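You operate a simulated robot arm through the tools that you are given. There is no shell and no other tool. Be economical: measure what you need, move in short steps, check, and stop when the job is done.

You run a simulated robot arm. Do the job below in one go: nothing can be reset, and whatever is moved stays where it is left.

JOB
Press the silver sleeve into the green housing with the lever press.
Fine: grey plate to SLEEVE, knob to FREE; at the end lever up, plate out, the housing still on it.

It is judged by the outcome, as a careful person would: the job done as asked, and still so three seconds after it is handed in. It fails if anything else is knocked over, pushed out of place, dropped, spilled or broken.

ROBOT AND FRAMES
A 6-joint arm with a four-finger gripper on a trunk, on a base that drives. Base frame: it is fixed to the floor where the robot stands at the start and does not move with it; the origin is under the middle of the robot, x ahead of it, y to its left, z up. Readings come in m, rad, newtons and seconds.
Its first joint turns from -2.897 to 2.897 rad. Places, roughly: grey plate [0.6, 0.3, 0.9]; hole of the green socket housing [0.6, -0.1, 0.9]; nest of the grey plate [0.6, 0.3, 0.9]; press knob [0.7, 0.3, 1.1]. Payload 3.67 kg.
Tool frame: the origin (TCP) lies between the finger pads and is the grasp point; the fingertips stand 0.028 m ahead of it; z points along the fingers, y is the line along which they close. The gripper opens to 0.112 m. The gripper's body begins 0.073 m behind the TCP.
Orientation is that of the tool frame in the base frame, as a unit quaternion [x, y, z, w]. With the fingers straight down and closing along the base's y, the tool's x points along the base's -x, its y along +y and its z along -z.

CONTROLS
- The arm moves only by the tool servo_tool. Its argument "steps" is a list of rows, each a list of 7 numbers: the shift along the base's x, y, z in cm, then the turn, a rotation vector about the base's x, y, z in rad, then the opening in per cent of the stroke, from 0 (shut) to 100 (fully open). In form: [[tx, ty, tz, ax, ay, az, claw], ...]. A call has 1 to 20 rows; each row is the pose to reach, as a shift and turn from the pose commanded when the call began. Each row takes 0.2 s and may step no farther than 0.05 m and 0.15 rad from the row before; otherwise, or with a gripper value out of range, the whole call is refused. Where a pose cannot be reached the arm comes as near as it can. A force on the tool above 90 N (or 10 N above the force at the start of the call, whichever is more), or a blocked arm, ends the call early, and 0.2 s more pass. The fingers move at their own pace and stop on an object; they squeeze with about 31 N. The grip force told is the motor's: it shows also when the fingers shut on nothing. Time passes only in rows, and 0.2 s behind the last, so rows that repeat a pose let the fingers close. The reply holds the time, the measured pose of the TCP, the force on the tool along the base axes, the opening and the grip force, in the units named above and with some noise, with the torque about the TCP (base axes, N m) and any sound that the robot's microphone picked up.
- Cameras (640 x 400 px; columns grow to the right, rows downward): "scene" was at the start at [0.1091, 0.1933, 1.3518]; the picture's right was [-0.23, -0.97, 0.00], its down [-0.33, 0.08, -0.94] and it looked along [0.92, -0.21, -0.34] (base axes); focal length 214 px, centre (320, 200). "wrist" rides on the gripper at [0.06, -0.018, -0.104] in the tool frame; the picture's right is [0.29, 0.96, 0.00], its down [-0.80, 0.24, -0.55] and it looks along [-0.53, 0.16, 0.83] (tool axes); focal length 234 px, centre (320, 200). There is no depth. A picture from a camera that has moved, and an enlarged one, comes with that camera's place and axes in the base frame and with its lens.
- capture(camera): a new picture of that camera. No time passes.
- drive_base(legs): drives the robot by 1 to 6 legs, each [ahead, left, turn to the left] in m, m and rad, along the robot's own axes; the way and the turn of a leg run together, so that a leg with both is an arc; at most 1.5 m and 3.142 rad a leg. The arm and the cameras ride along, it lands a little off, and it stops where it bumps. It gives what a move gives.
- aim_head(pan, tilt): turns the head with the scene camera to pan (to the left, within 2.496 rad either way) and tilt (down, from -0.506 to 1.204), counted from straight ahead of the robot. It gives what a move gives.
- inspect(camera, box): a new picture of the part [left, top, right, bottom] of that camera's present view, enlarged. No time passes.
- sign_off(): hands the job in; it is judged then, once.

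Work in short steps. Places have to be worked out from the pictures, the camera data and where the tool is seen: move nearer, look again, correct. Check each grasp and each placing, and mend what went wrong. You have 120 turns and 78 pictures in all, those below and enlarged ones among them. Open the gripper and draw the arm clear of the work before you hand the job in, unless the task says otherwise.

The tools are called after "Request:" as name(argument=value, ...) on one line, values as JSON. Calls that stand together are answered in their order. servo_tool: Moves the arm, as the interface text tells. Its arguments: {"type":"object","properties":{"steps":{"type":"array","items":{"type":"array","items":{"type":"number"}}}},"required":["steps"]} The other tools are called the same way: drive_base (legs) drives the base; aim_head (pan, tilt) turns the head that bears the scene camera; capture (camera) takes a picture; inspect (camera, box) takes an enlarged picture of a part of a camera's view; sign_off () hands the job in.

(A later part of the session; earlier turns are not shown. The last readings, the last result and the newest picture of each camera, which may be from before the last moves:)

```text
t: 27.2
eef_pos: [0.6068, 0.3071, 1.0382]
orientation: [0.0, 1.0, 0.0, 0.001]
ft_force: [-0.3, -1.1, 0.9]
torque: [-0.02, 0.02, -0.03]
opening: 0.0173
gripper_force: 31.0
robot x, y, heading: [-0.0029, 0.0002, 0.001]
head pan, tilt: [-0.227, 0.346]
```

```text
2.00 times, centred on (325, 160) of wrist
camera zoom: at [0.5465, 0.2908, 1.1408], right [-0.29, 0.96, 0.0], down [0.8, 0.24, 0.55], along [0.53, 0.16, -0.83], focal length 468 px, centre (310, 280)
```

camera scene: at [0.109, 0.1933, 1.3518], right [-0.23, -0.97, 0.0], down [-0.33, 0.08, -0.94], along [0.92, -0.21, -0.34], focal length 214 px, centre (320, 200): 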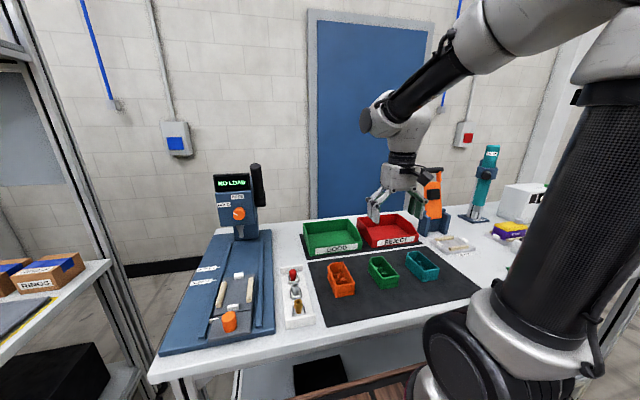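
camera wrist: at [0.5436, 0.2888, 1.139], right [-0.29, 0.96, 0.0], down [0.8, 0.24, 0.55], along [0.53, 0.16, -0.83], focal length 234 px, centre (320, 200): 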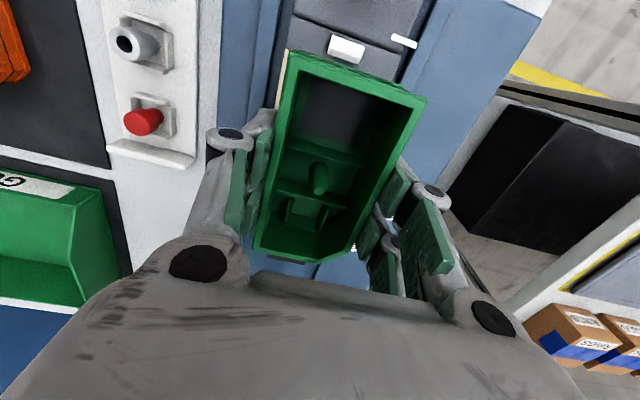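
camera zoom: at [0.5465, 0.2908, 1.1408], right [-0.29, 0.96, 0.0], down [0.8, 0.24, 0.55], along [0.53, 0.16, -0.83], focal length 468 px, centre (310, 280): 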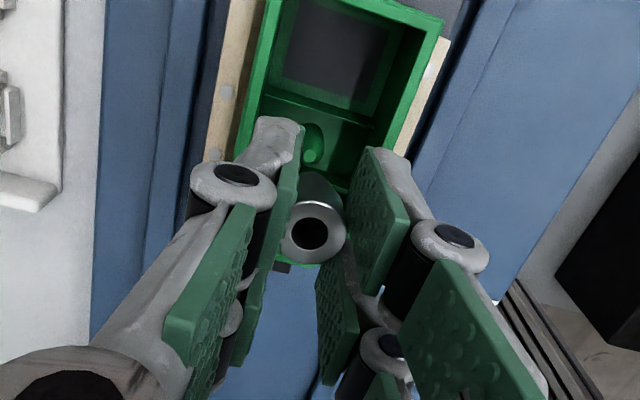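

The two cameras disagree by about 3 mm sideways, so I enlarge more to settle it.

Request:
inspect(camera="scene", box=[219, 255, 247, 290])

Request:
inspect(camera="wrist", box=[290, 120, 350, 200])

```text
11.43 times, centred on (233, 272) of scene
camera zoom: at [0.109, 0.1934, 1.3518], right [-0.23, -0.97, 0.0], down [-0.33, 0.08, -0.94], along [0.92, -0.21, -0.34], focal length 2451 px, centre (1314, -629)
```

zoom: 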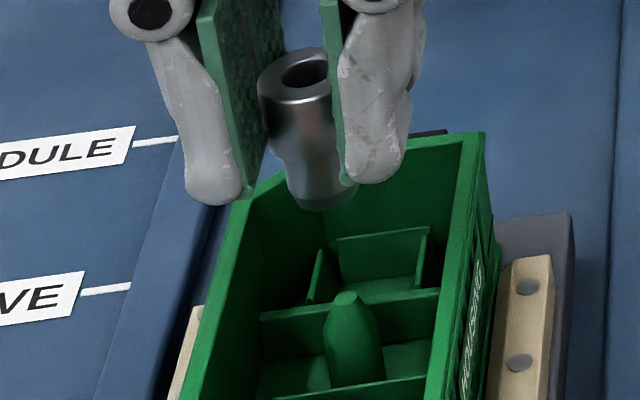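

```text
5.00 times, centred on (320, 160) of wrist
camera zoom: at [0.5465, 0.2908, 1.1408], right [-0.29, 0.96, 0.0], down [0.8, 0.24, 0.55], along [0.53, 0.16, -0.83], focal length 1171 px, centre (320, 400)
```

zoom: 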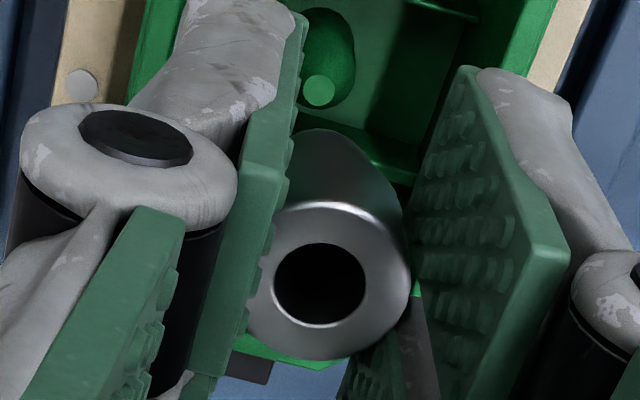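

After the closer look both agree: x is aligned, and y is about 1 mm too far left. I shift 1 mm and lower in small steps onto the post.

Request:
servo_tool(steps=[[-0.05, -0.1, -1, 0, 0, 0, 8], [-0.05, -0.1, -2, 0, 0, 0, 8], [-0.05, -0.1, -2.5, 0, 0, 0, 8], [-0.05, -0.1, -2.5, 0, 0, 0, 8]])

Request:
inspect(camera="scene", box=[219, 255, 247, 290])

```text
t: 28.2
eef_pos: [0.6041, 0.3054, 1.0117]
orientation: [0.0, 1.0, 0.0, 0.0]
ft_force: [-0.5, -1.0, -0.2]
torque: [-0.03, 0.01, 0.03]
opening: 0.0172
gripper_force: 31.3
robot x, y, heading: [-0.0026, 0.0044, 0.001]
head pan, tilt: [-0.227, 0.346]
```

```text
11.43 times, centred on (233, 272) of scene
camera zoom: at [0.1091, 0.1934, 1.3518], right [-0.23, -0.97, 0.0], down [-0.33, 0.08, -0.94], along [0.92, -0.21, -0.34], focal length 2451 px, centre (1314, -629)
```

zoom: 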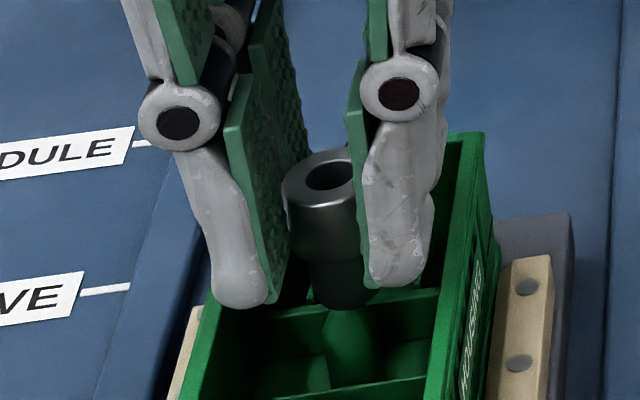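

The sleeve's lower end is now right over the post tip. I continue down slowly.

Request:
servo_tool(steps=[[0, 0, -0.3, 0, 0, 0, 8], [0, 0, -0.6, 0, 0, 0, 8], [0, 0, -0.6, 0, 0, 0, 8]])

Request:
servo_tool(steps=[[0, 0, -0.2, 0, 0, 0, 8], [0, 0, -0.4, 0, 0, 0, 8], [0, 0, -0.4, 0, 0, 0, 8]])

Request:
inspect(camera="scene", box=[219, 255, 247, 290])

```text
t: 29.0
eef_pos: [0.6055, 0.3069, 1.0076]
orientation: [0.0, 1.0, 0.001, 0.001]
ft_force: [-1.2, -0.7, 23.3]
torque: [-0.03, 0.05, 0.02]
opening: 0.0174
gripper_force: 30.9
robot x, y, heading: [-0.0018, 0.001, -0.002]
head pan, tilt: [-0.227, 0.346]
```

```text
t: 29.8
eef_pos: [0.6045, 0.306, 1.001]
orientation: [0.0, 1.0, 0.0, 0.0]
ft_force: [0.0, 2.4, 21.4]
torque: [0.08, 0.03, -0.03]
opening: 0.017
gripper_force: 31.0
robot x, y, heading: [-0.0006, 0.0002, 0.004]
head pan, tilt: [-0.227, 0.346]
```

```text
11.43 times, centred on (233, 272) of scene
camera zoom: at [0.1085, 0.1932, 1.3519], right [-0.23, -0.97, 0.0], down [-0.33, 0.08, -0.94], along [0.92, -0.21, -0.34], focal length 2451 px, centre (1314, -629)
```

zoom: 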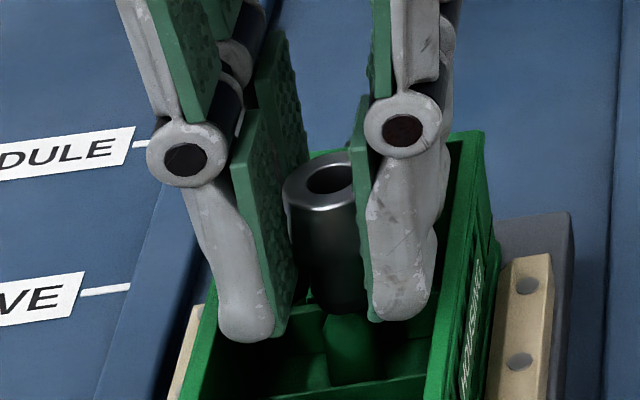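

The sleeve met the post with a pure vertical force of about 22 N and no side force, so it sits on the cone. I open a little and see if it stands on its own.

Request:
servo_tool(steps=[[0, 0, 0.05, 0, 0, 0, 14], [0, 0, 0.1, 0, 0, 0, 20], [0, 0, 0.1, 0, 0, 0, 25], [0, 0, 0.1, 0, 0, 0, 25]])

Request:
inspect(camera="scene", box=[219, 255, 247, 290])

Request:
inspect(camera="wrist", box=[260, 90, 380, 240])

```text
t: 30.8
eef_pos: [0.6057, 0.3066, 1.0011]
orientation: [-0.001, 1.0, 0.0, 0.001]
ft_force: [0.0, -0.6, 0.9]
torque: [0.0, 0.0, -0.01]
opening: 0.028
gripper_force: 0.0
robot x, y, heading: [-0.0023, 0.0011, -0.003]
head pan, tilt: [-0.227, 0.346]
```

```text
11.43 times, centred on (233, 272) of scene
camera zoom: at [0.1091, 0.1933, 1.3518], right [-0.23, -0.97, 0.0], down [-0.33, 0.08, -0.94], along [0.92, -0.21, -0.34], focal length 2451 px, centre (1314, -629)
```

zoom: 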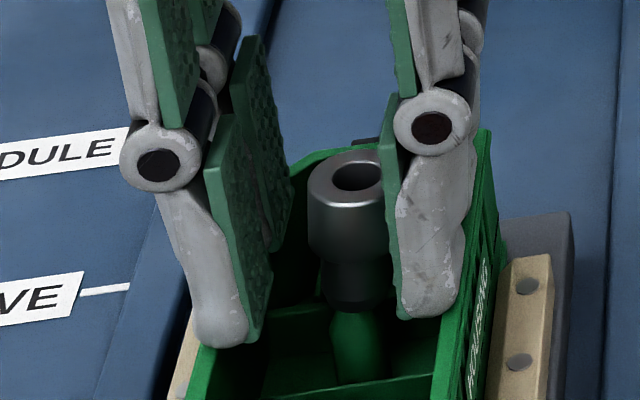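

```text
2.67 times, centred on (320, 165) of wrist
camera zoom: at [0.5457, 0.2889, 1.1048], right [-0.29, 0.96, 0.0], down [0.8, 0.24, 0.55], along [0.53, 0.16, -0.83], focal length 624 px, centre (320, 293)
```

zoom: 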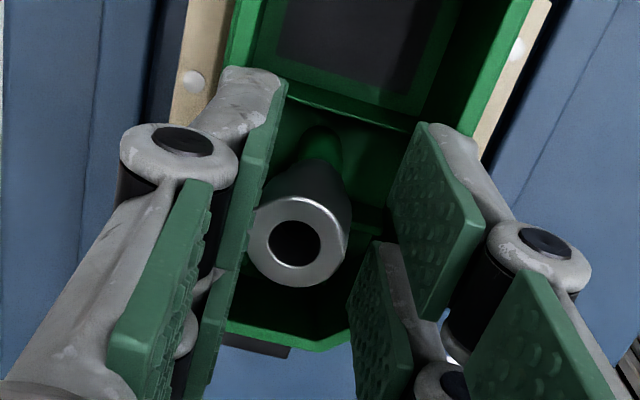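

The sleeve is leaning toward the right finger and its lower end seems to sit on the post tip rather than over it. I close gently again to right it, lift a few mm and look.

Request:
servo_tool(steps=[[0, 0, 0, 0, 0, 0, 20], [0, 0, 0, 0, 0, 0, 16], [0, 0, 0, 0, 0, 0, 12], [0, 0, 0, 0, 0, 0, 8], [0, 0, 0, 0, 0, 0, 8]])

Request:
inspect(camera="scene", box=[219, 255, 247, 290])

Request:
inspect(camera="wrist", box=[280, 110, 360, 220])

```text
t: 32.0
eef_pos: [0.6052, 0.3062, 1.0023]
orientation: [0.001, 1.0, 0.0, 0.0]
ft_force: [0.5, 0.2, -0.2]
torque: [0.02, -0.02, -0.03]
opening: 0.0168
gripper_force: 31.2
robot x, y, heading: [-0.0008, 0.0004, -0.001]
head pan, tilt: [-0.227, 0.346]
```

```text
11.43 times, centred on (233, 272) of scene
camera zoom: at [0.1091, 0.1934, 1.3518], right [-0.23, -0.97, 0.0], down [-0.33, 0.08, -0.94], along [0.92, -0.21, -0.34], focal length 2451 px, centre (1314, -629)
```

zoom: 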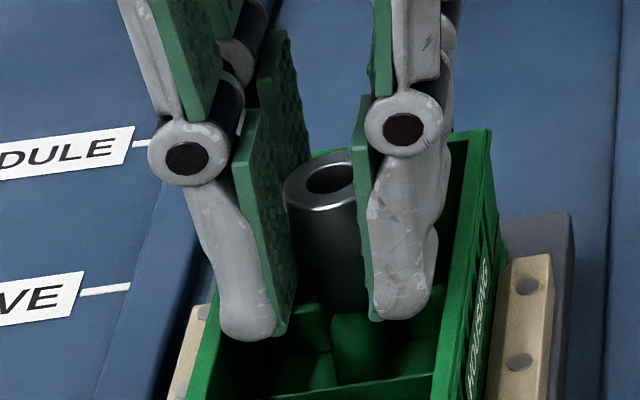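

```text
3.64 times, centred on (320, 165) of wrist
camera zoom: at [0.5458, 0.289, 1.105], right [-0.29, 0.96, 0.0], down [0.8, 0.24, 0.55], along [0.53, 0.16, -0.83], focal length 852 px, centre (320, 327)
```

zoom: 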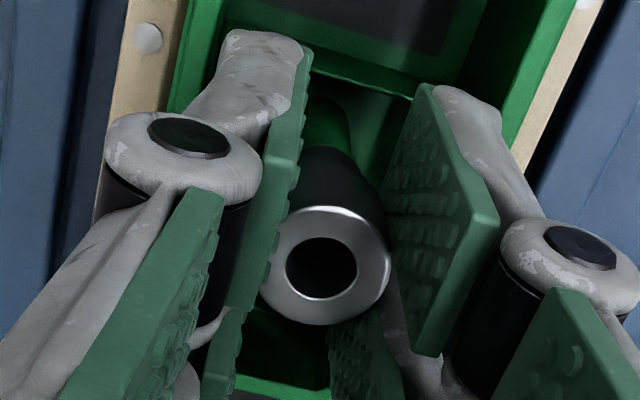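

With the sleeve upright again, the post shows about 2 mm to its right (−y). I lift 8 mm and shift 2 mm that way, then look.

Request:
servo_tool(steps=[[0, 0, 0.4, 0, 0, 0, 8], [0, 0, 0.9, 0, 0, 0, 8], [0, -0.2, 0.9, 0, 0, 0, 8], [0, -0.2, 0.9, 0, 0, 0, 8]])

Request:
inspect(camera="scene", box=[219, 255, 247, 290])

Request:
inspect(camera="wrist", box=[280, 110, 360, 220])

```text
t: 33.0
eef_pos: [0.6052, 0.3038, 1.0125]
orientation: [0.001, 1.0, -0.001, -0.001]
ft_force: [0.4, -0.7, -0.8]
torque: [0.0, -0.04, 0.0]
opening: 0.0165
gripper_force: 31.5
robot x, y, heading: [-0.0011, -0.0013, -0.002]
head pan, tilt: [-0.227, 0.346]
```

```text
11.43 times, centred on (233, 272) of scene
camera zoom: at [0.1091, 0.1934, 1.3518], right [-0.23, -0.97, 0.0], down [-0.33, 0.08, -0.94], along [0.92, -0.21, -0.34], focal length 2451 px, centre (1314, -629)
```

zoom: 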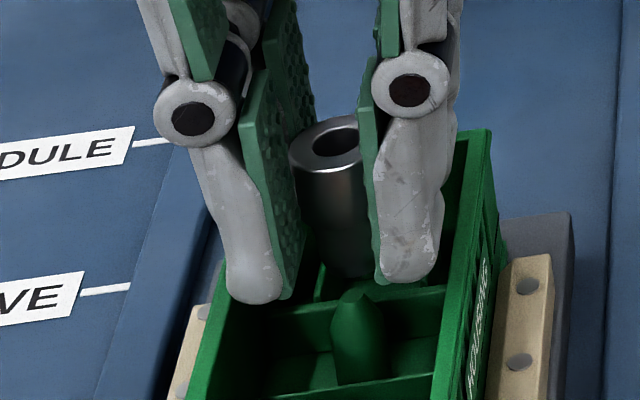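

```text
3.64 times, centred on (320, 165) of wrist
camera zoom: at [0.5458, 0.2865, 1.1144], right [-0.29, 0.96, 0.0], down [0.8, 0.24, 0.55], along [0.53, 0.16, -0.83], focal length 852 px, centre (320, 327)
```

zoom: 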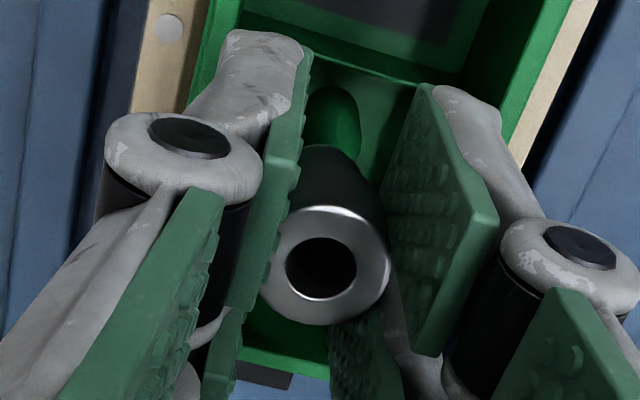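

The post (and housing) seem moved about 2 mm toward −y since contact, probably nudged by the opening fingers. I check how the housing sits.

Request:
inspect(camera="scene", box=[203, 260, 263, 315])

Request:
inspect(camera="wrist", box=[250, 20, 420, 260])

```text
7.27 times, centred on (233, 288) of scene
camera zoom: at [0.1091, 0.1934, 1.3518], right [-0.23, -0.97, 0.0], down [-0.33, 0.08, -0.94], along [0.92, -0.21, -0.34], focal length 1560 px, centre (953, -436)
```

zoom: 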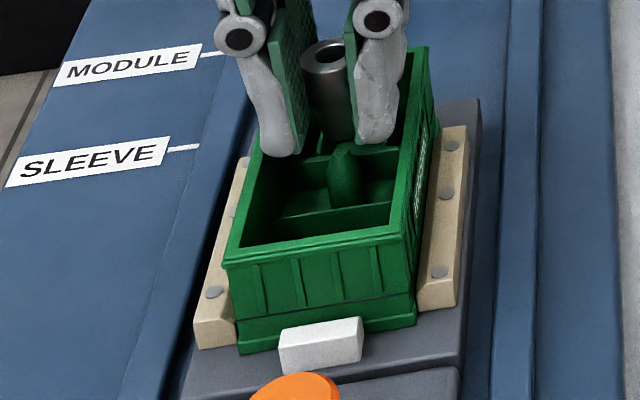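

```text
1.67 times, centred on (335, 140) of wrist
camera zoom: at [0.5458, 0.2865, 1.1144], right [-0.29, 0.96, 0.0], down [0.8, 0.24, 0.55], along [0.53, 0.16, -0.83], focal length 390 px, centre (295, 300)
```

zoom: 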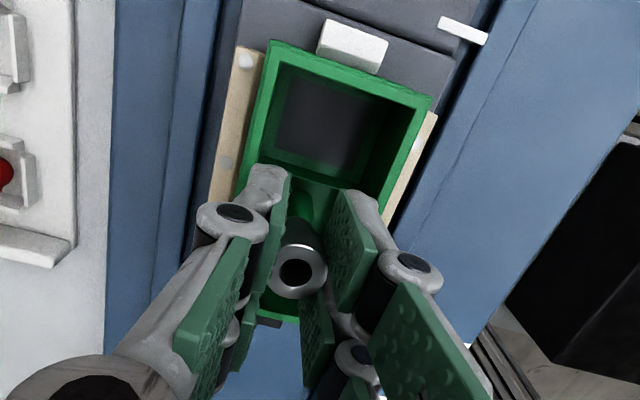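

The housing is still in its nest. Height geometry says the sleeve stopped on the post tip without entering, so I want to see the sleeve's underside: I raise it clear and tip it toward the head camera.

Request:
servo_tool(steps=[[0, 0, 4, 0, 0, 0, 8], [0, 0, 8, 0, 0, 0, 8], [-1, -2, 12, 0, 0, 0, 8], [-2, -4, 16, 0, 0.1, 0, 8], [-3, -5, 20, 0, 0.24, 0, 8], [-4, -5, 22, 0, 0.38, 0, 8], [-4, -5, 23, 0, 0.52, 0, 8], [-4, -5, 24, 0, 0.66, 0, 8], [-4, -5, 24, 0, 0.8, 0, 8], [-4, -5, 24, 0, 0.94, 0, 8], [-4, -5, 24, 0, 0.94, 0, 8]])

Request:
capture(camera="scene")

```text
t: 35.4
eef_pos: [0.5214, 0.258, 1.1913]
orientation: [0.001, 0.892, 0.003, -0.452]
ft_force: [-0.1, 0.1, -0.1]
torque: [-0.01, 0.0, 0.02]
opening: 0.0163
gripper_force: 31.2
out of reach, approached as far as the arm can: row 8, 9, 10, 11
robot x, y, heading: [-0.0007, 0.0028, -0.002]
head pan, tilt: [-0.227, 0.346]
```

```text
22 pictures are left
camera scene: at [0.1091, 0.1933, 1.3518], right [-0.23, -0.97, 0.0], down [-0.33, 0.08, -0.94], along [0.92, -0.21, -0.34], focal length 214 px, centre (320, 200)
```

scene: 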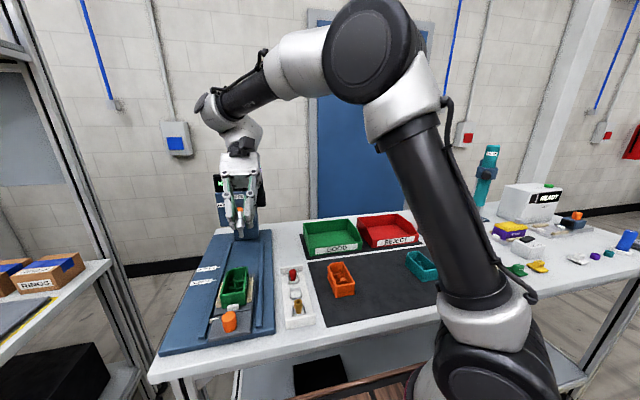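

Only 22 pictures remain, so I use them sparingly. One enlargement of the sleeve's underside.

Request:
inspect(camera="scene", box=[222, 190, 262, 240])

```text
8.00 times, centred on (242, 215) of scene
camera zoom: at [0.1091, 0.1933, 1.3518], right [-0.23, -0.97, 0.0], down [-0.33, 0.08, -0.94], along [0.92, -0.21, -0.34], focal length 1716 px, centre (944, 80)
```

zoom: 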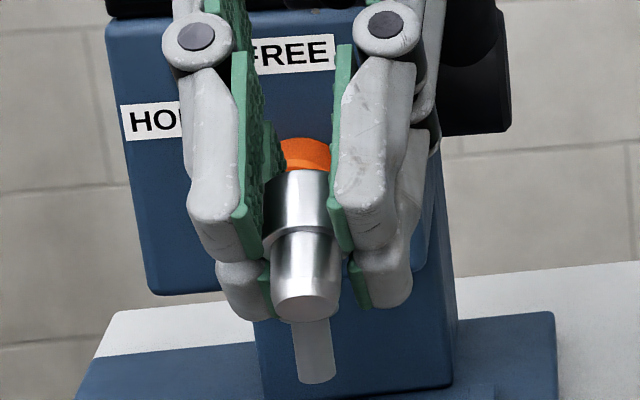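

The end face is ambiguous; I take one tighter enlargement.

Request:
inspect(camera="scene", box=[236, 206, 246, 218])

```text
16.00 times, centred on (241, 212) of scene
camera zoom: at [0.1091, 0.1933, 1.3518], right [-0.23, -0.97, 0.0], down [-0.33, 0.08, -0.94], along [0.92, -0.21, -0.34], focal length 3432 px, centre (1584, 8)
```

zoom: 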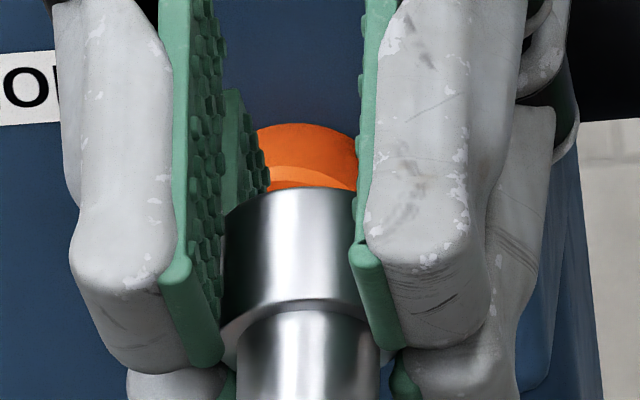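

I missed the end by a few rows; one more, aimed at it.

Request:
inspect(camera="scene", box=[234, 222, 246, 234])

```text
16.00 times, centred on (240, 228) of scene
camera zoom: at [0.1091, 0.1933, 1.3518], right [-0.23, -0.97, 0.0], down [-0.33, 0.08, -0.94], along [0.92, -0.21, -0.34], focal length 3432 px, centre (1600, -248)
```

zoom: 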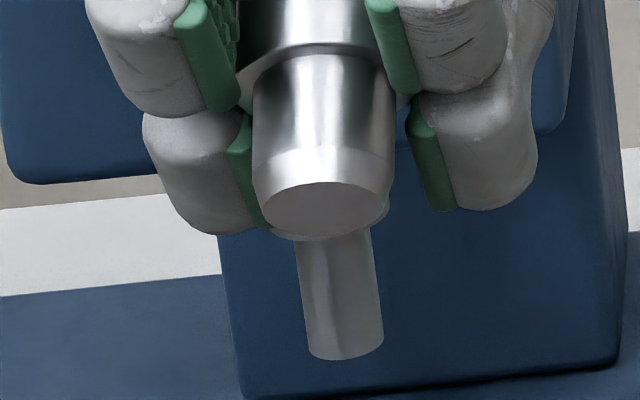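

The sleeve's lower end is solid and chamfered, so it does not go over the post. Working out the marks, SLEEVE needs about 0.162 m of plate travel and the ram is at x≈0.80. That puts the ram over the pocket at the housing's far end (x≈0.638), not the post. I turn the tool back upright and view that pocket.

Request:
servo_tool(steps=[[0, 0, 0, 0, -0.14, 0, 8], [1, 1, 0, 0, -0.28, 0, 8], [2, 2, 0, 0, -0.42, 0, 8], [3, 3, -1, 0, -0.56, 0, 8], [4, 4, -3, 0, -0.7, 0, 8], [6, 4.5, -6, 0, -0.84, 0, 8], [7, 4.5, -8, 0, -0.94, 0, 8], [7, 4.5, -8, 0, -0.94, 0, 8]])

```text
t: 37.2
eef_pos: [0.5919, 0.2992, 1.1077]
orientation: [0.0, 1.0, 0.0, 0.0]
ft_force: [0.2, 0.7, 0.6]
torque: [-0.04, 0.0, -0.03]
opening: 0.0166
gripper_force: 30.8
robot x, y, heading: [-0.0021, 0.0018, -0.004]
head pan, tilt: [-0.227, 0.346]
```

The tool is upright again. I move to x≈0.65 so the pocket is seen clear of the fingers.

Request:
servo_tool(steps=[[3, 0, 0, 0, 0, 0, 8], [5.8, 0, 0.3, 0, 0, 0, 8], [5.8, 0, 0.3, 0, 0, 0, 8]])

Request:
inspect(camera="wrist", box=[295, 60, 375, 140])

```text
t: 38.0
eef_pos: [0.6522, 0.3004, 1.1096]
orientation: [0.0, 1.0, 0.0, 0.001]
ft_force: [-0.3, 0.0, -0.3]
torque: [-0.02, 0.01, 0.01]
opening: 0.0159
gripper_force: 31.5
robot x, y, heading: [-0.001, -0.0016, -0.0]
head pan, tilt: [-0.227, 0.346]
```

```text
5.00 times, centred on (335, 100) of wrist
camera zoom: at [0.5921, 0.2833, 1.2131], right [-0.29, 0.96, 0.0], down [0.8, 0.24, 0.55], along [0.53, 0.16, -0.83], focal length 1171 px, centre (245, 700)
```

zoom: 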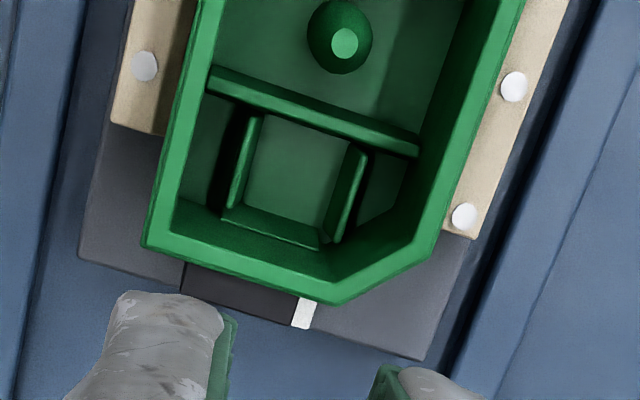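

The far end holds a square walled pocket about 20 mm across, centre near (0.634, 0.3075), and it falls under the ram at the SLEEVE mark. I bring the sleeve over it and check from the scene camera.

Request:
servo_tool(steps=[[-1.9, 0.65, -2, 0, 0, 0, 8], [-1.9, 0.65, -6, 0, 0, 0, 8], [-1.9, 0.65, -8, 0, 0, 0, 8], [-1.9, 0.65, -8, 0, 0, 0, 8]])

Request:
inspect(camera="scene", box=[217, 245, 249, 285])

```text
t: 39.0
eef_pos: [0.6345, 0.3068, 1.0297]
orientation: [0.0, 1.0, 0.0, -0.001]
ft_force: [-0.3, 0.0, 0.1]
torque: [0.02, 0.02, -0.02]
opening: 0.0163
gripper_force: 31.3
robot x, y, heading: [-0.0032, 0.0041, 0.002]
head pan, tilt: [-0.227, 0.346]
```

```text
10.00 times, centred on (233, 265) of scene
camera zoom: at [0.1091, 0.1934, 1.3518], right [-0.23, -0.97, 0.0], down [-0.33, 0.08, -0.94], along [0.92, -0.21, -0.34], focal length 2145 px, centre (1190, -450)
```

zoom: 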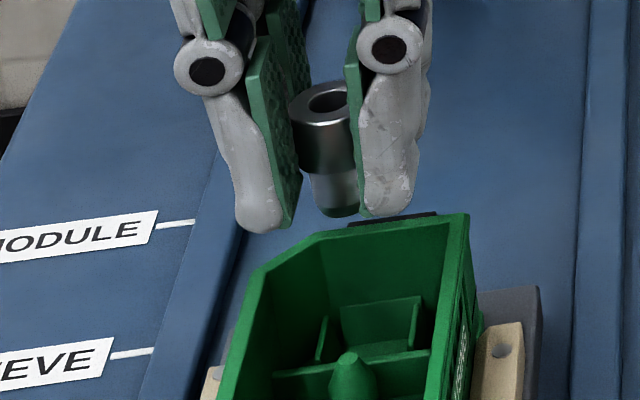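

Sleeve at (0.634, 0.308) matches the pocket to about 1 mm. I shift 1 mm right and lower, slowing near the floor.

Request:
servo_tool(steps=[[0, -0.1, -1.5, 0, 0, 0, 8], [0, -0.1, -3, 0, 0, 0, 8], [0, -0.1, -3.8, 0, 0, 0, 8], [0, -0.1, -3.8, 0, 0, 0, 8]])

Request:
servo_tool(steps=[[0, 0, -0.3, 0, 0, 0, 8], [0, 0, -0.6, 0, 0, 0, 8], [0, 0, -0.6, 0, 0, 0, 8]])

```text
t: 40.0
eef_pos: [0.6354, 0.3075, 1.0006]
orientation: [-0.001, 1.0, 0.005, 0.006]
ft_force: [-4.1, -3.2, 27.0]
torque: [-0.28, -0.28, -0.09]
opening: 0.0162
gripper_force: 30.3
robot x, y, heading: [-0.003, -0.0011, -0.0]
head pan, tilt: [-0.227, 0.346]
stopped in row 4: the force on the tool passed its limit at 94 N (the readings are from after the stop); the commanded pose is now the measured one
```

```text
t: 40.6
eef_pos: [0.6393, 0.3074, 0.9996]
orientation: [-0.002, 1.0, 0.009, 0.01]
ft_force: [-1.0, -9.0, 29.0]
torque: [-0.53, -0.37, -0.07]
opening: 0.0165
gripper_force: 30.8
robot x, y, heading: [0.0023, -0.0022, -0.0]
head pan, tilt: [-0.227, 0.346]
stopped in row 3: the force on the tool passed its limit at 95 N (the readings are from after the stop); the commanded pose is now the measured one
```

A hard stop at TCP z≈1.000, likely the fingertips meeting the housing rim. I back up straight away and look.

Request:
servo_tool(steps=[[-0.3, 0, 1, 0, 0, 0, 8], [-0.4, 0, 2, 0, 0, 0, 8], [-0.4, 0, 2, 0, 0, 0, 8]])

Request:
inspect(camera="scene", box=[209, 245, 259, 310])

```text
t: 41.4
eef_pos: [0.6338, 0.3087, 1.017]
orientation: [-0.001, 1.0, 0.008, 0.009]
ft_force: [-0.6, 0.6, -1.1]
torque: [0.04, 0.03, -0.03]
opening: 0.0165
gripper_force: 31.2
robot x, y, heading: [0.0002, -0.0002, 0.001]
head pan, tilt: [-0.227, 0.346]
```

```text
6.15 times, centred on (234, 278) of scene
camera zoom: at [0.1091, 0.1931, 1.3518], right [-0.23, -0.97, 0.0], down [-0.33, 0.08, -0.94], along [0.92, -0.21, -0.34], focal length 1320 px, centre (849, -277)
```

zoom: 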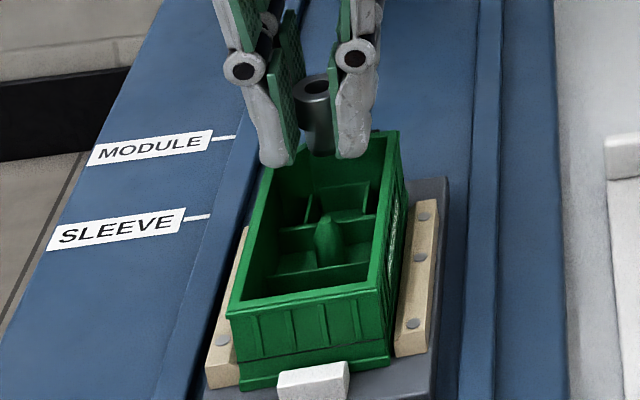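

Measured against the fingers, the closed tips reach slightly below the sleeve's end, so they hit the pocket walls before the sleeve could enter. I'll set the sleeve back in its cradle and regrip it higher; first up and over, straightening a small tilt.

Request:
servo_tool(steps=[[0, 0, 3, -0.016, 0.018, 0, 8], [0, 0, 6, -0.016, 0.018, 0, 8], [-1, -4, 6, -0.016, 0.018, 0, 8], [-2, -8, 6, -0.016, 0.018, 0, 8], [-3.5, -12, 6, -0.016, 0.018, 0, 8], [-4.8, -15.3, 5, -0.016, 0.018, 0, 8], [-4.8, -15.3, 1, -0.016, 0.018, 0, 8], [-4.8, -15.3, -3, -0.016, 0.018, 0, 8], [-4.8, -15.3, -5, -0.016, 0.018, 0, 8], [-4.8, -15.3, -5, -0.016, 0.018, 0, 8]])

Request:
inspect(camera="scene", box=[272, 245, 322, 310])

```text
t: 43.6
eef_pos: [0.5882, 0.159, 0.9692]
orientation: [-0.001, 1.0, 0.0, 0.0]
ft_force: [-1.0, -1.0, 0.0]
torque: [0.03, 0.03, 0.04]
opening: 0.016
gripper_force: 30.6
robot x, y, heading: [-0.0023, -0.0018, 0.001]
head pan, tilt: [-0.227, 0.346]
```

```text
6.15 times, centred on (297, 278) of scene
camera zoom: at [0.1091, 0.1929, 1.3518], right [-0.23, -0.97, 0.0], down [-0.33, 0.08, -0.94], along [0.92, -0.21, -0.34], focal length 1320 px, centre (462, -277)
```

zoom: 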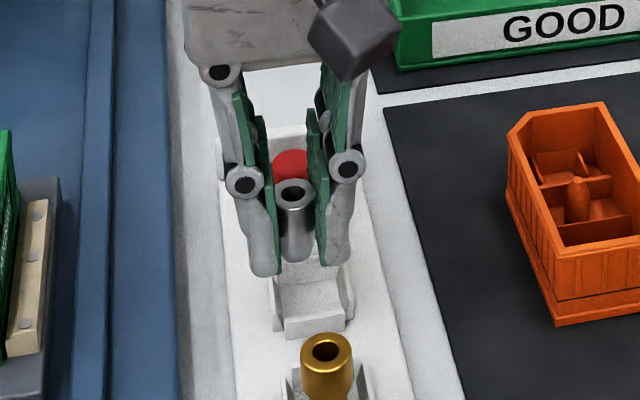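

The sleeve is about 4–5 mm off the cradle centre in x and y. I correct and lower it into the cradle.

Request:
servo_tool(steps=[[-0.35, -0.45, 0, 0, 0, 0, 8], [-0.35, -0.45, -0.8, 0, 0, 0, 8], [-0.35, -0.45, -1.5, 0, 0, 0, 8], [-0.35, -0.45, -2.0, 0, 0, 0, 8], [-0.35, -0.45, -2.0, 0, 0, 0, 8]])

```text
t: 44.8
eef_pos: [0.5831, 0.1516, 0.9479]
orientation: [-0.002, 1.0, -0.001, -0.001]
ft_force: [0.3, -0.2, -0.4]
torque: [0.01, -0.02, 0.01]
opening: 0.0161
gripper_force: 31.2
robot x, y, heading: [0.0001, -0.0012, -0.002]
head pan, tilt: [-0.227, 0.346]
```

Free of contact so far; I ease down in 2 mm steps until it touches.

Request:
servo_tool(steps=[[0, 0, -0.2, 0, 0, 0, 8], [0, 0, -0.3, 0, 0, 0, 8], [0, 0, -0.3, 0, 0, 0, 8]])

Request:
servo_tool(steps=[[0, 0, -0.1, 0, 0, 0, 8], [0, 0, -0.2, 0, 0, 0, 8], [0, 0, -0.2, 0, 0, 0, 8]])

```text
t: 45.6
eef_pos: [0.5826, 0.1518, 0.9451]
orientation: [-0.001, 1.0, -0.001, 0.0]
ft_force: [0.0, -0.7, -0.4]
torque: [-0.02, -0.01, 0.01]
opening: 0.0164
gripper_force: 31.1
robot x, y, heading: [-0.0031, -0.0038, 0.001]
head pan, tilt: [-0.227, 0.346]
```

```text
t: 46.4
eef_pos: [0.5827, 0.1508, 0.9442]
orientation: [-0.001, 1.0, -0.001, 0.001]
ft_force: [-3.2, -4.8, 24.5]
torque: [-0.09, 0.07, -0.03]
opening: 0.0162
gripper_force: 30.7
robot x, y, heading: [-0.0018, 0.0024, 0.002]
head pan, tilt: [-0.227, 0.346]
```

Contact at the expected height: the sleeve stands on the cradle floor. I open slightly, rise 22 mm and regrip near its top.

Request:
servo_tool(steps=[[0, 0, 0.15, 0, 0, 0, 16], [0, 0, 0.2, 0, 0, 0, 20], [0, 0, 0.2, 0, 0, 0, 20], [0, 0, 0.8, 0, 0, 0, 22], [0, 0, 1.6, 0, 0, 0, 22], [0, 0, 2.4, 0, 0, 0, 22], [0, 0, 2.4, 0, 0, 0, 22]])

Request:
inspect(camera="scene", box=[272, 245, 322, 310])

```text
t: 48.0
eef_pos: [0.583, 0.1502, 0.967]
orientation: [-0.001, 1.0, -0.001, 0.0]
ft_force: [-0.4, -0.3, -0.9]
torque: [0.02, 0.01, 0.01]
opening: 0.0247
gripper_force: 0.1
robot x, y, heading: [-0.0017, 0.0025, 0.0]
head pan, tilt: [-0.227, 0.346]
```

```text
6.15 times, centred on (297, 278) of scene
camera zoom: at [0.1091, 0.193, 1.3518], right [-0.23, -0.97, 0.0], down [-0.33, 0.08, -0.94], along [0.92, -0.21, -0.34], focal length 1320 px, centre (462, -277)
```

zoom: 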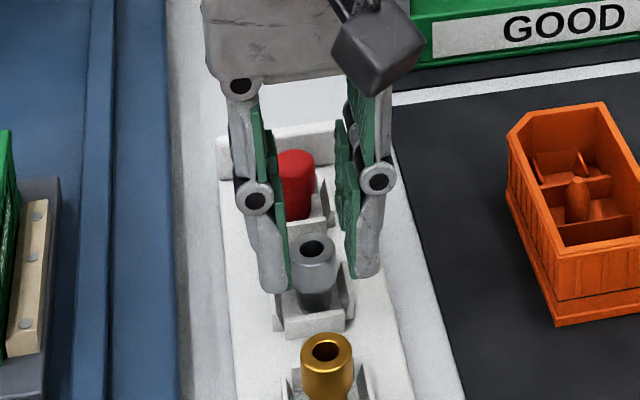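

The sleeve stands upright and the tips overlap its top by roughly 10 mm. I close and lift.

Request:
servo_tool(steps=[[0, 0, 0, 0, 0, 0, 16], [0, 0, 0, 0, 0, 0, 12], [0, 0, 0, 0, 0, 0, 8], [0, 0, 0, 0, 0, 0, 8], [0, 0, 3, 0, 0, 0, 8], [0, 0, 7.5, 0, 0, 0, 8], [0, 0, 11, 0, 0, 0, 8], [1.5, 4, 11, 0, 0, 0, 8], [3, 8, 11, 0, 0, 0, 8], [4, 12, 11, 0, 0, 0, 8], [5.1, 15.6, 9, 0, 0, 0, 8], [5.1, 15.6, 6.5, 0, 0, 0, 8], [5.1, 15.6, 6.5, 0, 0, 0, 8]])

Request:
inspect(camera="scene", box=[217, 245, 249, 285])

```text
t: 50.8
eef_pos: [0.6327, 0.3075, 1.0322]
orientation: [-0.002, 1.0, -0.001, 0.001]
ft_force: [-0.2, 0.7, 0.2]
torque: [0.01, -0.02, 0.0]
opening: 0.0089
gripper_force: 0.1
robot x, y, heading: [0.0017, 0.0028, -0.001]
head pan, tilt: [-0.227, 0.346]
```

```text
10.00 times, centred on (233, 265) of scene
camera zoom: at [0.109, 0.193, 1.3518], right [-0.23, -0.97, 0.0], down [-0.33, 0.08, -0.94], along [0.92, -0.21, -0.34], focal length 2145 px, centre (1190, -450)
```

zoom: 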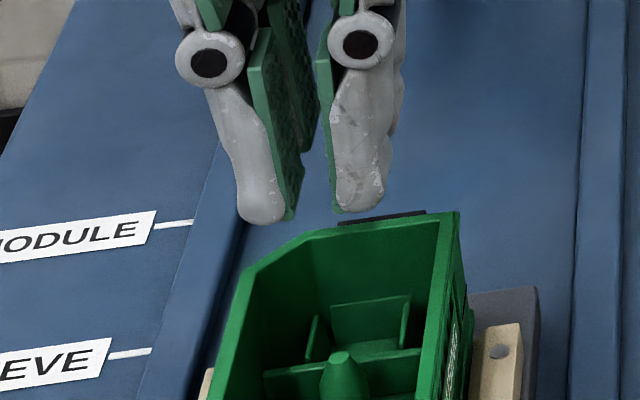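

The gripper is empty (opening 9 mm): the tips missed or slipped off the sleeve. I go back over the cradle and look with the wrist camera.

Request:
servo_tool(steps=[[-1, -3.6, 3, 0, 0, 0, 20], [-2, -7.6, 4, 0, 0, 0, 30], [-3.5, -11.6, 4, 0, 0, 0, 30], [-5.1, -15.6, 2, 0, 0, 0, 30], [-5.1, -15.6, -1, 0, 0, 0, 30], [-5.1, -15.6, -1, 0, 0, 0, 30]])

Request:
inspect(camera="scene", box=[272, 230, 322, 310])

```text
t: 52.2
eef_pos: [0.5835, 0.1496, 1.022]
orientation: [-0.001, 1.0, -0.002, 0.0]
ft_force: [1.1, 0.1, 0.2]
torque: [-0.02, 0.04, 0.02]
opening: 0.0337
gripper_force: 0.0
robot x, y, heading: [0.0014, -0.0009, -0.002]
head pan, tilt: [-0.227, 0.346]
```

```text
5.00 times, centred on (297, 270) of scene
camera zoom: at [0.1091, 0.1929, 1.3518], right [-0.23, -0.97, 0.0], down [-0.33, 0.08, -0.94], along [0.92, -0.21, -0.34], focal length 1072 px, centre (435, -150)
```

zoom: 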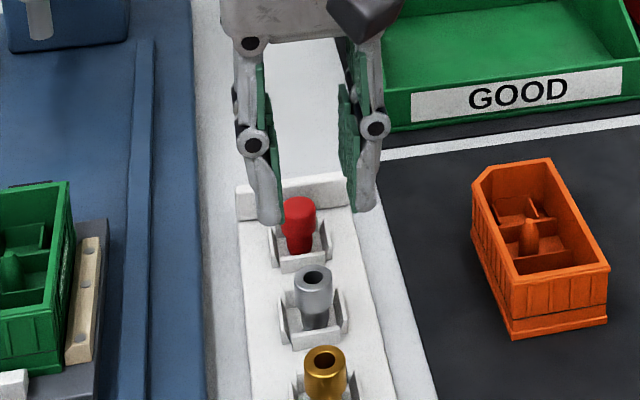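

The sleeve still stands in the cradle. The tips overlapped it by only a few mm, so I regrip 10 mm lower (TCP 0.957) and check the opening after a short lift.

Request:
servo_tool(steps=[[0.05, 0.1, -3, 0, 0, 0, 26], [0.05, 0.1, -5.5, 0, 0, 0, 24], [0.05, 0.1, -6.5, 0, 0, 0, 24], [0.05, 0.1, -6.5, 0, 0, 0, 18], [0.05, 0.1, -6.5, 0, 0, 0, 12], [0.05, 0.1, -6.5, 0, 0, 0, 8], [0.05, 0.1, -6.5, 0, 0, 0, 8], [0.05, 0.1, -5, 0, 0, 0, 8], [0.05, 0.1, -3, 0, 0, 0, 8], [0.05, 0.1, -3, 0, 0, 0, 8]])

```text
t: 54.4
eef_pos: [0.5842, 0.1534, 0.992]
orientation: [-0.001, 1.0, -0.001, -0.001]
ft_force: [-0.2, 0.3, 0.2]
torque: [0.0, -0.02, -0.02]
opening: 0.0166
gripper_force: 31.1
robot x, y, heading: [-0.0007, -0.003, -0.002]
head pan, tilt: [-0.227, 0.346]
```

Held at 16.6 mm. I carry it to the pocket and check alignment with one scene view.

Request:
servo_tool(steps=[[0, 0, 4.5, 0, 0, 0, 8], [0, 0, 9, 0, 0, 0, 8], [1.5, 4, 9.5, 0, 0, 0, 8], [3, 8, 9.5, 0, 0, 0, 8], [4, 12, 9.5, 0, 0, 0, 8], [5.05, 15.4, 8.5, 0, 0, 0, 8], [5.05, 15.4, 4.5, 0, 0, 0, 8], [5.05, 15.4, 4.5, 0, 0, 0, 8]])

Request:
inspect(camera="scene", box=[217, 250, 249, 290])

```text
t: 56.2
eef_pos: [0.6368, 0.3072, 1.0373]
orientation: [-0.002, 1.0, -0.001, 0.0]
ft_force: [0.0, -0.7, -1.0]
torque: [0.0, 0.02, 0.02]
opening: 0.0168
gripper_force: 31.4
robot x, y, heading: [0.0022, -0.0019, 0.002]
head pan, tilt: [-0.227, 0.346]
```

```text
10.00 times, centred on (233, 270) of scene
camera zoom: at [0.109, 0.193, 1.3518], right [-0.23, -0.97, 0.0], down [-0.33, 0.08, -0.94], along [0.92, -0.21, -0.34], focal length 2145 px, centre (1190, -500)
```

zoom: 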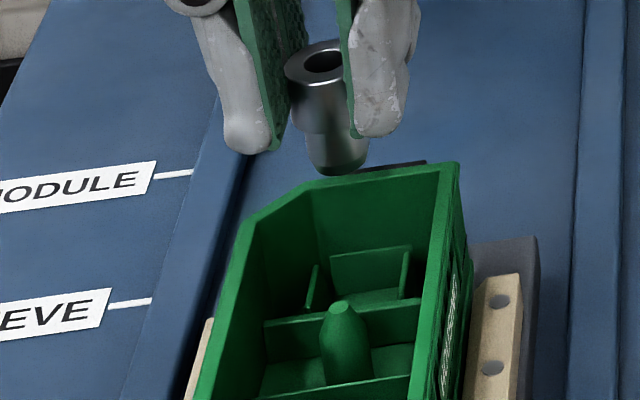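

The sleeve is upright but about 2 mm left of the pocket and 1 mm far. I correct and lower in stages, watching force.

Request:
servo_tool(steps=[[-0.1, -0.2, 0, 0, 0, 0, 8], [-0.1, -0.2, -1, 0, 0, 0, 8], [-0.1, -0.2, -2, 0, 0, 0, 8], [-0.1, -0.2, -2.4, 0, 0, 0, 8], [-0.1, -0.2, -2.4, 0, 0, 0, 8]])

Request:
servo_tool(steps=[[0, 0, -0.3, 0, 0, 0, 8], [0, 0, -0.5, 0, 0, 0, 8], [0, 0, -0.5, 0, 0, 0, 8]])

```text
t: 57.4
eef_pos: [0.6341, 0.3056, 1.0122]
orientation: [-0.001, 1.0, -0.001, 0.001]
ft_force: [-0.2, 0.2, -1.1]
torque: [0.0, 0.04, -0.01]
opening: 0.0165
gripper_force: 30.7
robot x, y, heading: [-0.0025, 0.0005, -0.003]
head pan, tilt: [-0.227, 0.346]
```

```text
t: 58.2
eef_pos: [0.6336, 0.3031, 1.0076]
orientation: [0.0, 1.0, 0.0, -0.001]
ft_force: [0.1, 0.2, 0.0]
torque: [0.05, -0.02, 0.03]
opening: 0.0166
gripper_force: 31.2
robot x, y, heading: [-0.0004, -0.0002, -0.003]
head pan, tilt: [-0.227, 0.346]
```

Sleeve bottom is now about 0.954, below the earlier stop height, with no contact. I continue.

Request:
servo_tool(steps=[[0, 0, -0.3, 0, 0, 0, 8], [0, 0, -0.6, 0, 0, 0, 8], [0, 0, -0.6, 0, 0, 0, 8]])

Request:
servo_tool(steps=[[0, 0, -0.2, 0, 0, 0, 8], [0, 0, -0.4, 0, 0, 0, 8], [0, 0, -0.4, 0, 0, 0, 8]])

```text
t: 59.0
eef_pos: [0.6322, 0.304, 1.0019]
orientation: [-0.001, 1.0, -0.001, 0.0]
ft_force: [-0.5, -0.9, 0.4]
torque: [-0.02, 0.0, -0.01]
opening: 0.0167
gripper_force: 31.1
robot x, y, heading: [-0.0018, 0.001, 0.001]
head pan, tilt: [-0.227, 0.346]
```

```text
t: 59.8
eef_pos: [0.6332, 0.3048, 1.0004]
orientation: [-0.001, 1.0, 0.001, 0.002]
ft_force: [-0.4, -1.1, 33.6]
torque: [0.05, -0.49, 0.0]
opening: 0.0166
gripper_force: 30.6
robot x, y, heading: [0.0006, 0.0032, -0.0]
head pan, tilt: [-0.227, 0.346]
```

The stop is at the same TCP height again, with the torque putting contact about 15 mm ahead of the TCP. That is the front of the fingers on the far wall, not the sleeve. I lift 3 mm, shift 3 mm back and retry.

Request:
servo_tool(steps=[[0, 0, 0.5, 0, 0, 0, 8], [-0.3, 0, 0.6, 0, 0, 0, 8], [-0.3, 0, 0.2, 0, 0, 0, 8], [-0.3, 0, 0, 0, 0, 0, 8], [-0.3, 0, -0.2, 0, 0, 0, 8], [-0.3, 0, -0.2, 0, 0, 0, 8]])

```text
t: 61.2
eef_pos: [0.6309, 0.3042, 1.0004]
orientation: [-0.001, 1.0, 0.003, 0.003]
ft_force: [3.1, -19.3, 74.4]
torque: [-0.55, -1.38, -0.33]
opening: 0.0165
gripper_force: 31.3
robot x, y, heading: [0.0001, 0.0006, -0.005]
head pan, tilt: [-0.227, 0.346]
```

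The contact point stays at x≈0.649 however I shift, so the fingers overlap the far wall. One wrist view of the tips and the far end will show it.

Request:
servo_tool(steps=[[0, 0, 0.4, 0, 0, 0, 8], [0, 0, 0.4, 0, 0, 0, 8]])

Request:
inspect(camera="wrist", box=[250, 90, 400, 250])

```text
t: 61.8
eef_pos: [0.6307, 0.3049, 1.0]
orientation: [-0.002, 1.0, 0.0, 0.001]
ft_force: [13.9, -11.8, 45.9]
torque: [-0.21, -1.19, -0.23]
opening: 0.0164
gripper_force: 31.3
robot x, y, heading: [0.0032, -0.0029, -0.002]
head pan, tilt: [-0.227, 0.346]
```

```text
2.50 times, centred on (325, 170) of wrist
camera zoom: at [0.5699, 0.2872, 1.1036], right [-0.29, 0.96, 0.0], down [0.8, 0.24, 0.56], along [0.53, 0.16, -0.83], focal length 585 px, centre (308, 275)
```

zoom: 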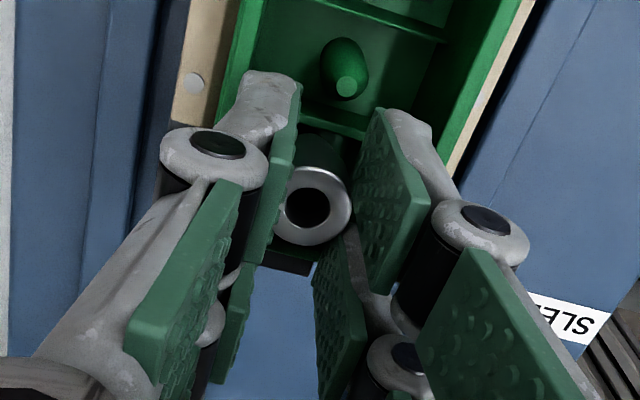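

Each finger has a second, farther prong, and that is what lands on the far rim. The sleeve itself is level with the pocket walls and in line sideways, but about 4 mm short in x. I lift off the rim, move 4 mm ahead and open just enough to let it down into the pocket between the fingers.

Request:
servo_tool(steps=[[0, 0, 0.4, 0, 0, 0, 8], [0.4, 0.05, 0.7, 0, 0, 0, 8], [0.4, 0.05, 0.4, 0, 0, 0, 8], [0.4, 0.05, 0.4, 0, 0, 0, 8]])

```text
t: 62.8
eef_pos: [0.6341, 0.3046, 1.0043]
orientation: [-0.001, 1.0, 0.0, 0.0]
ft_force: [-0.4, -0.4, -0.2]
torque: [0.0, 0.02, 0.0]
opening: 0.0166
gripper_force: 31.3
robot x, y, heading: [0.0024, -0.0041, 0.0]
head pan, tilt: [-0.227, 0.346]
```

Clear of the rim. I lower 2 mm and open to release.

Request:
servo_tool(steps=[[0, 0, -0.2, 0, 0, 0, 8], [0, 0, -0.2, 0, 0, 0, 22], [0, 0, -0.2, 0, 0, 0, 22], [0, 0, -0.2, 0, 0, 0, 22]])

Request:
inspect(camera="wrist", box=[250, 90, 400, 250])

```text
t: 63.8
eef_pos: [0.634, 0.306, 1.0016]
orientation: [0.0, 1.0, -0.001, 0.0]
ft_force: [0.1, 1.1, -1.0]
torque: [-0.01, -0.02, 0.02]
opening: 0.0251
gripper_force: 0.1
robot x, y, heading: [-0.0034, 0.0008, -0.001]
head pan, tilt: [-0.227, 0.346]
```

```text
2.50 times, centred on (325, 170) of wrist
camera zoom: at [0.5743, 0.2884, 1.1053], right [-0.29, 0.96, 0.0], down [0.8, 0.24, 0.55], along [0.53, 0.16, -0.83], focal length 585 px, centre (308, 275)
```

zoom: 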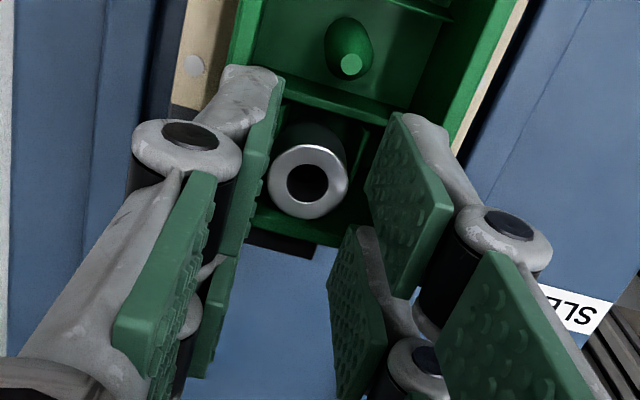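

The sleeve dropped upright into the pocket. I lift the fingers straight out and check from the scene camera.

Request:
servo_tool(steps=[[0, 0, 1, 0, 0, 0, 22], [0, 0, 3, 0, 0, 0, 22], [0, 0, 6, 0, 0, 0, 22], [0, 0, 10, 0, 0, 0, 22], [-1, 0, 13, 0, 0, 0, 30], [-1, 0, 13, 0, 0, 0, 30]])

Request:
inspect(camera="scene", box=[203, 255, 267, 335])

```text
t: 65.2
eef_pos: [0.6232, 0.3059, 1.1303]
orientation: [-0.001, 1.0, -0.001, 0.001]
ft_force: [-0.3, 0.0, -1.0]
torque: [-0.01, -0.02, -0.01]
opening: 0.0337
gripper_force: 0.1
robot x, y, heading: [-0.0012, 0.0022, 0.001]
head pan, tilt: [-0.227, 0.346]
```

```text
5.00 times, centred on (235, 295) of scene
camera zoom: at [0.1091, 0.193, 1.3518], right [-0.23, -0.97, 0.0], down [-0.33, 0.08, -0.94], along [0.92, -0.21, -0.34], focal length 1072 px, centre (745, -275)
```

zoom: 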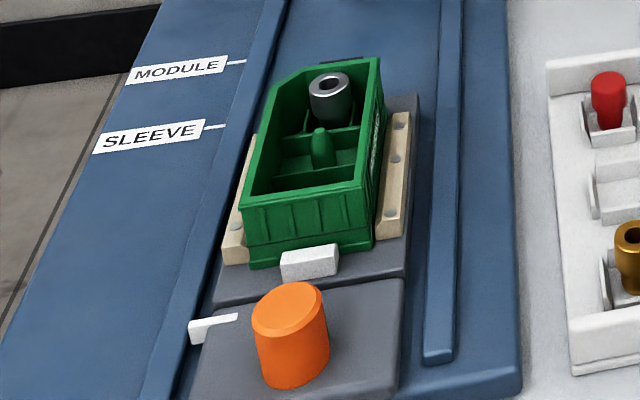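

The sleeve stands upright in the far pocket. Next the plate handle: orange, centre about (0.489, 0.305), top z≈0.964, diameter about 0.03. I move over it and descend with open fingers.

Request:
servo_tool(steps=[[-4, 0, 0, 0, 0, 0, 50], [-8.5, 0, 0, 0, 0, 0, 60], [-13.3, 0, 0, 0, 0, 0, 60], [-13.3, 0, -4, 0, 0, 0, 60], [-13.3, 0, -8, 0, 0, 0, 60], [-13.3, 0, -8, 0, 0, 0, 60]])

Request:
inspect(camera="wrist", box=[220, 60, 420, 260])

```text
t: 66.6
eef_pos: [0.4874, 0.3053, 1.051]
orientation: [-0.001, 1.0, -0.001, 0.0]
ft_force: [0.8, -0.7, -0.3]
torque: [0.01, -0.01, -0.01]
opening: 0.067
gripper_force: 0.1
robot x, y, heading: [0.002, -0.0001, -0.006]
head pan, tilt: [-0.227, 0.346]
```

```text
2.00 times, centred on (320, 160) of wrist
camera zoom: at [0.4275, 0.2875, 1.1543], right [-0.29, 0.96, 0.0], down [0.8, 0.24, 0.55], along [0.53, 0.16, -0.83], focal length 468 px, centre (320, 280)
```

zoom: 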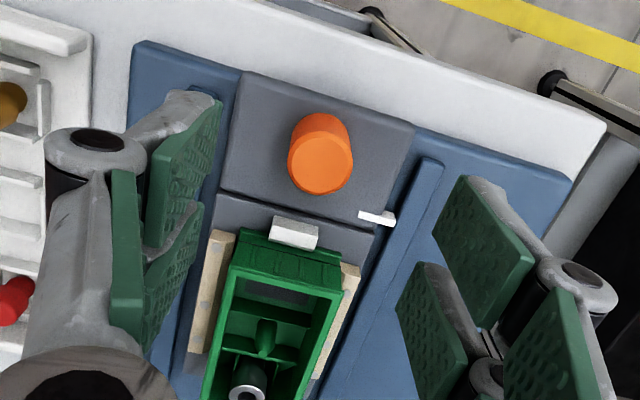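

Handle top is at (0.4935, 0.3075). I align, descend to TCP z≈0.977 and close.

Request:
servo_tool(steps=[[0.5, 0.2, -2, 0, 0, 0, 60], [0.5, 0.2, -5, 0, 0, 0, 60], [0.5, 0.2, -7.4, 0, 0, 0, 60], [0.5, 0.2, -7.4, 0, 0, 0, 40], [0.5, 0.2, -7.4, 0, 0, 0, 28], [0.5, 0.2, -7.4, 0, 0, 0, 18], [0.5, 0.2, -7.4, 0, 0, 0, 18]])

```text
t: 68.2
eef_pos: [0.4947, 0.3069, 0.9786]
orientation: [-0.001, 1.0, -0.001, 0.0]
ft_force: [0.1, -4.9, -0.6]
torque: [-0.11, -0.21, -0.01]
opening: 0.0251
gripper_force: 45.1
robot x, y, heading: [0.0002, -0.0012, 0.002]
head pan, tilt: [-0.227, 0.346]
```

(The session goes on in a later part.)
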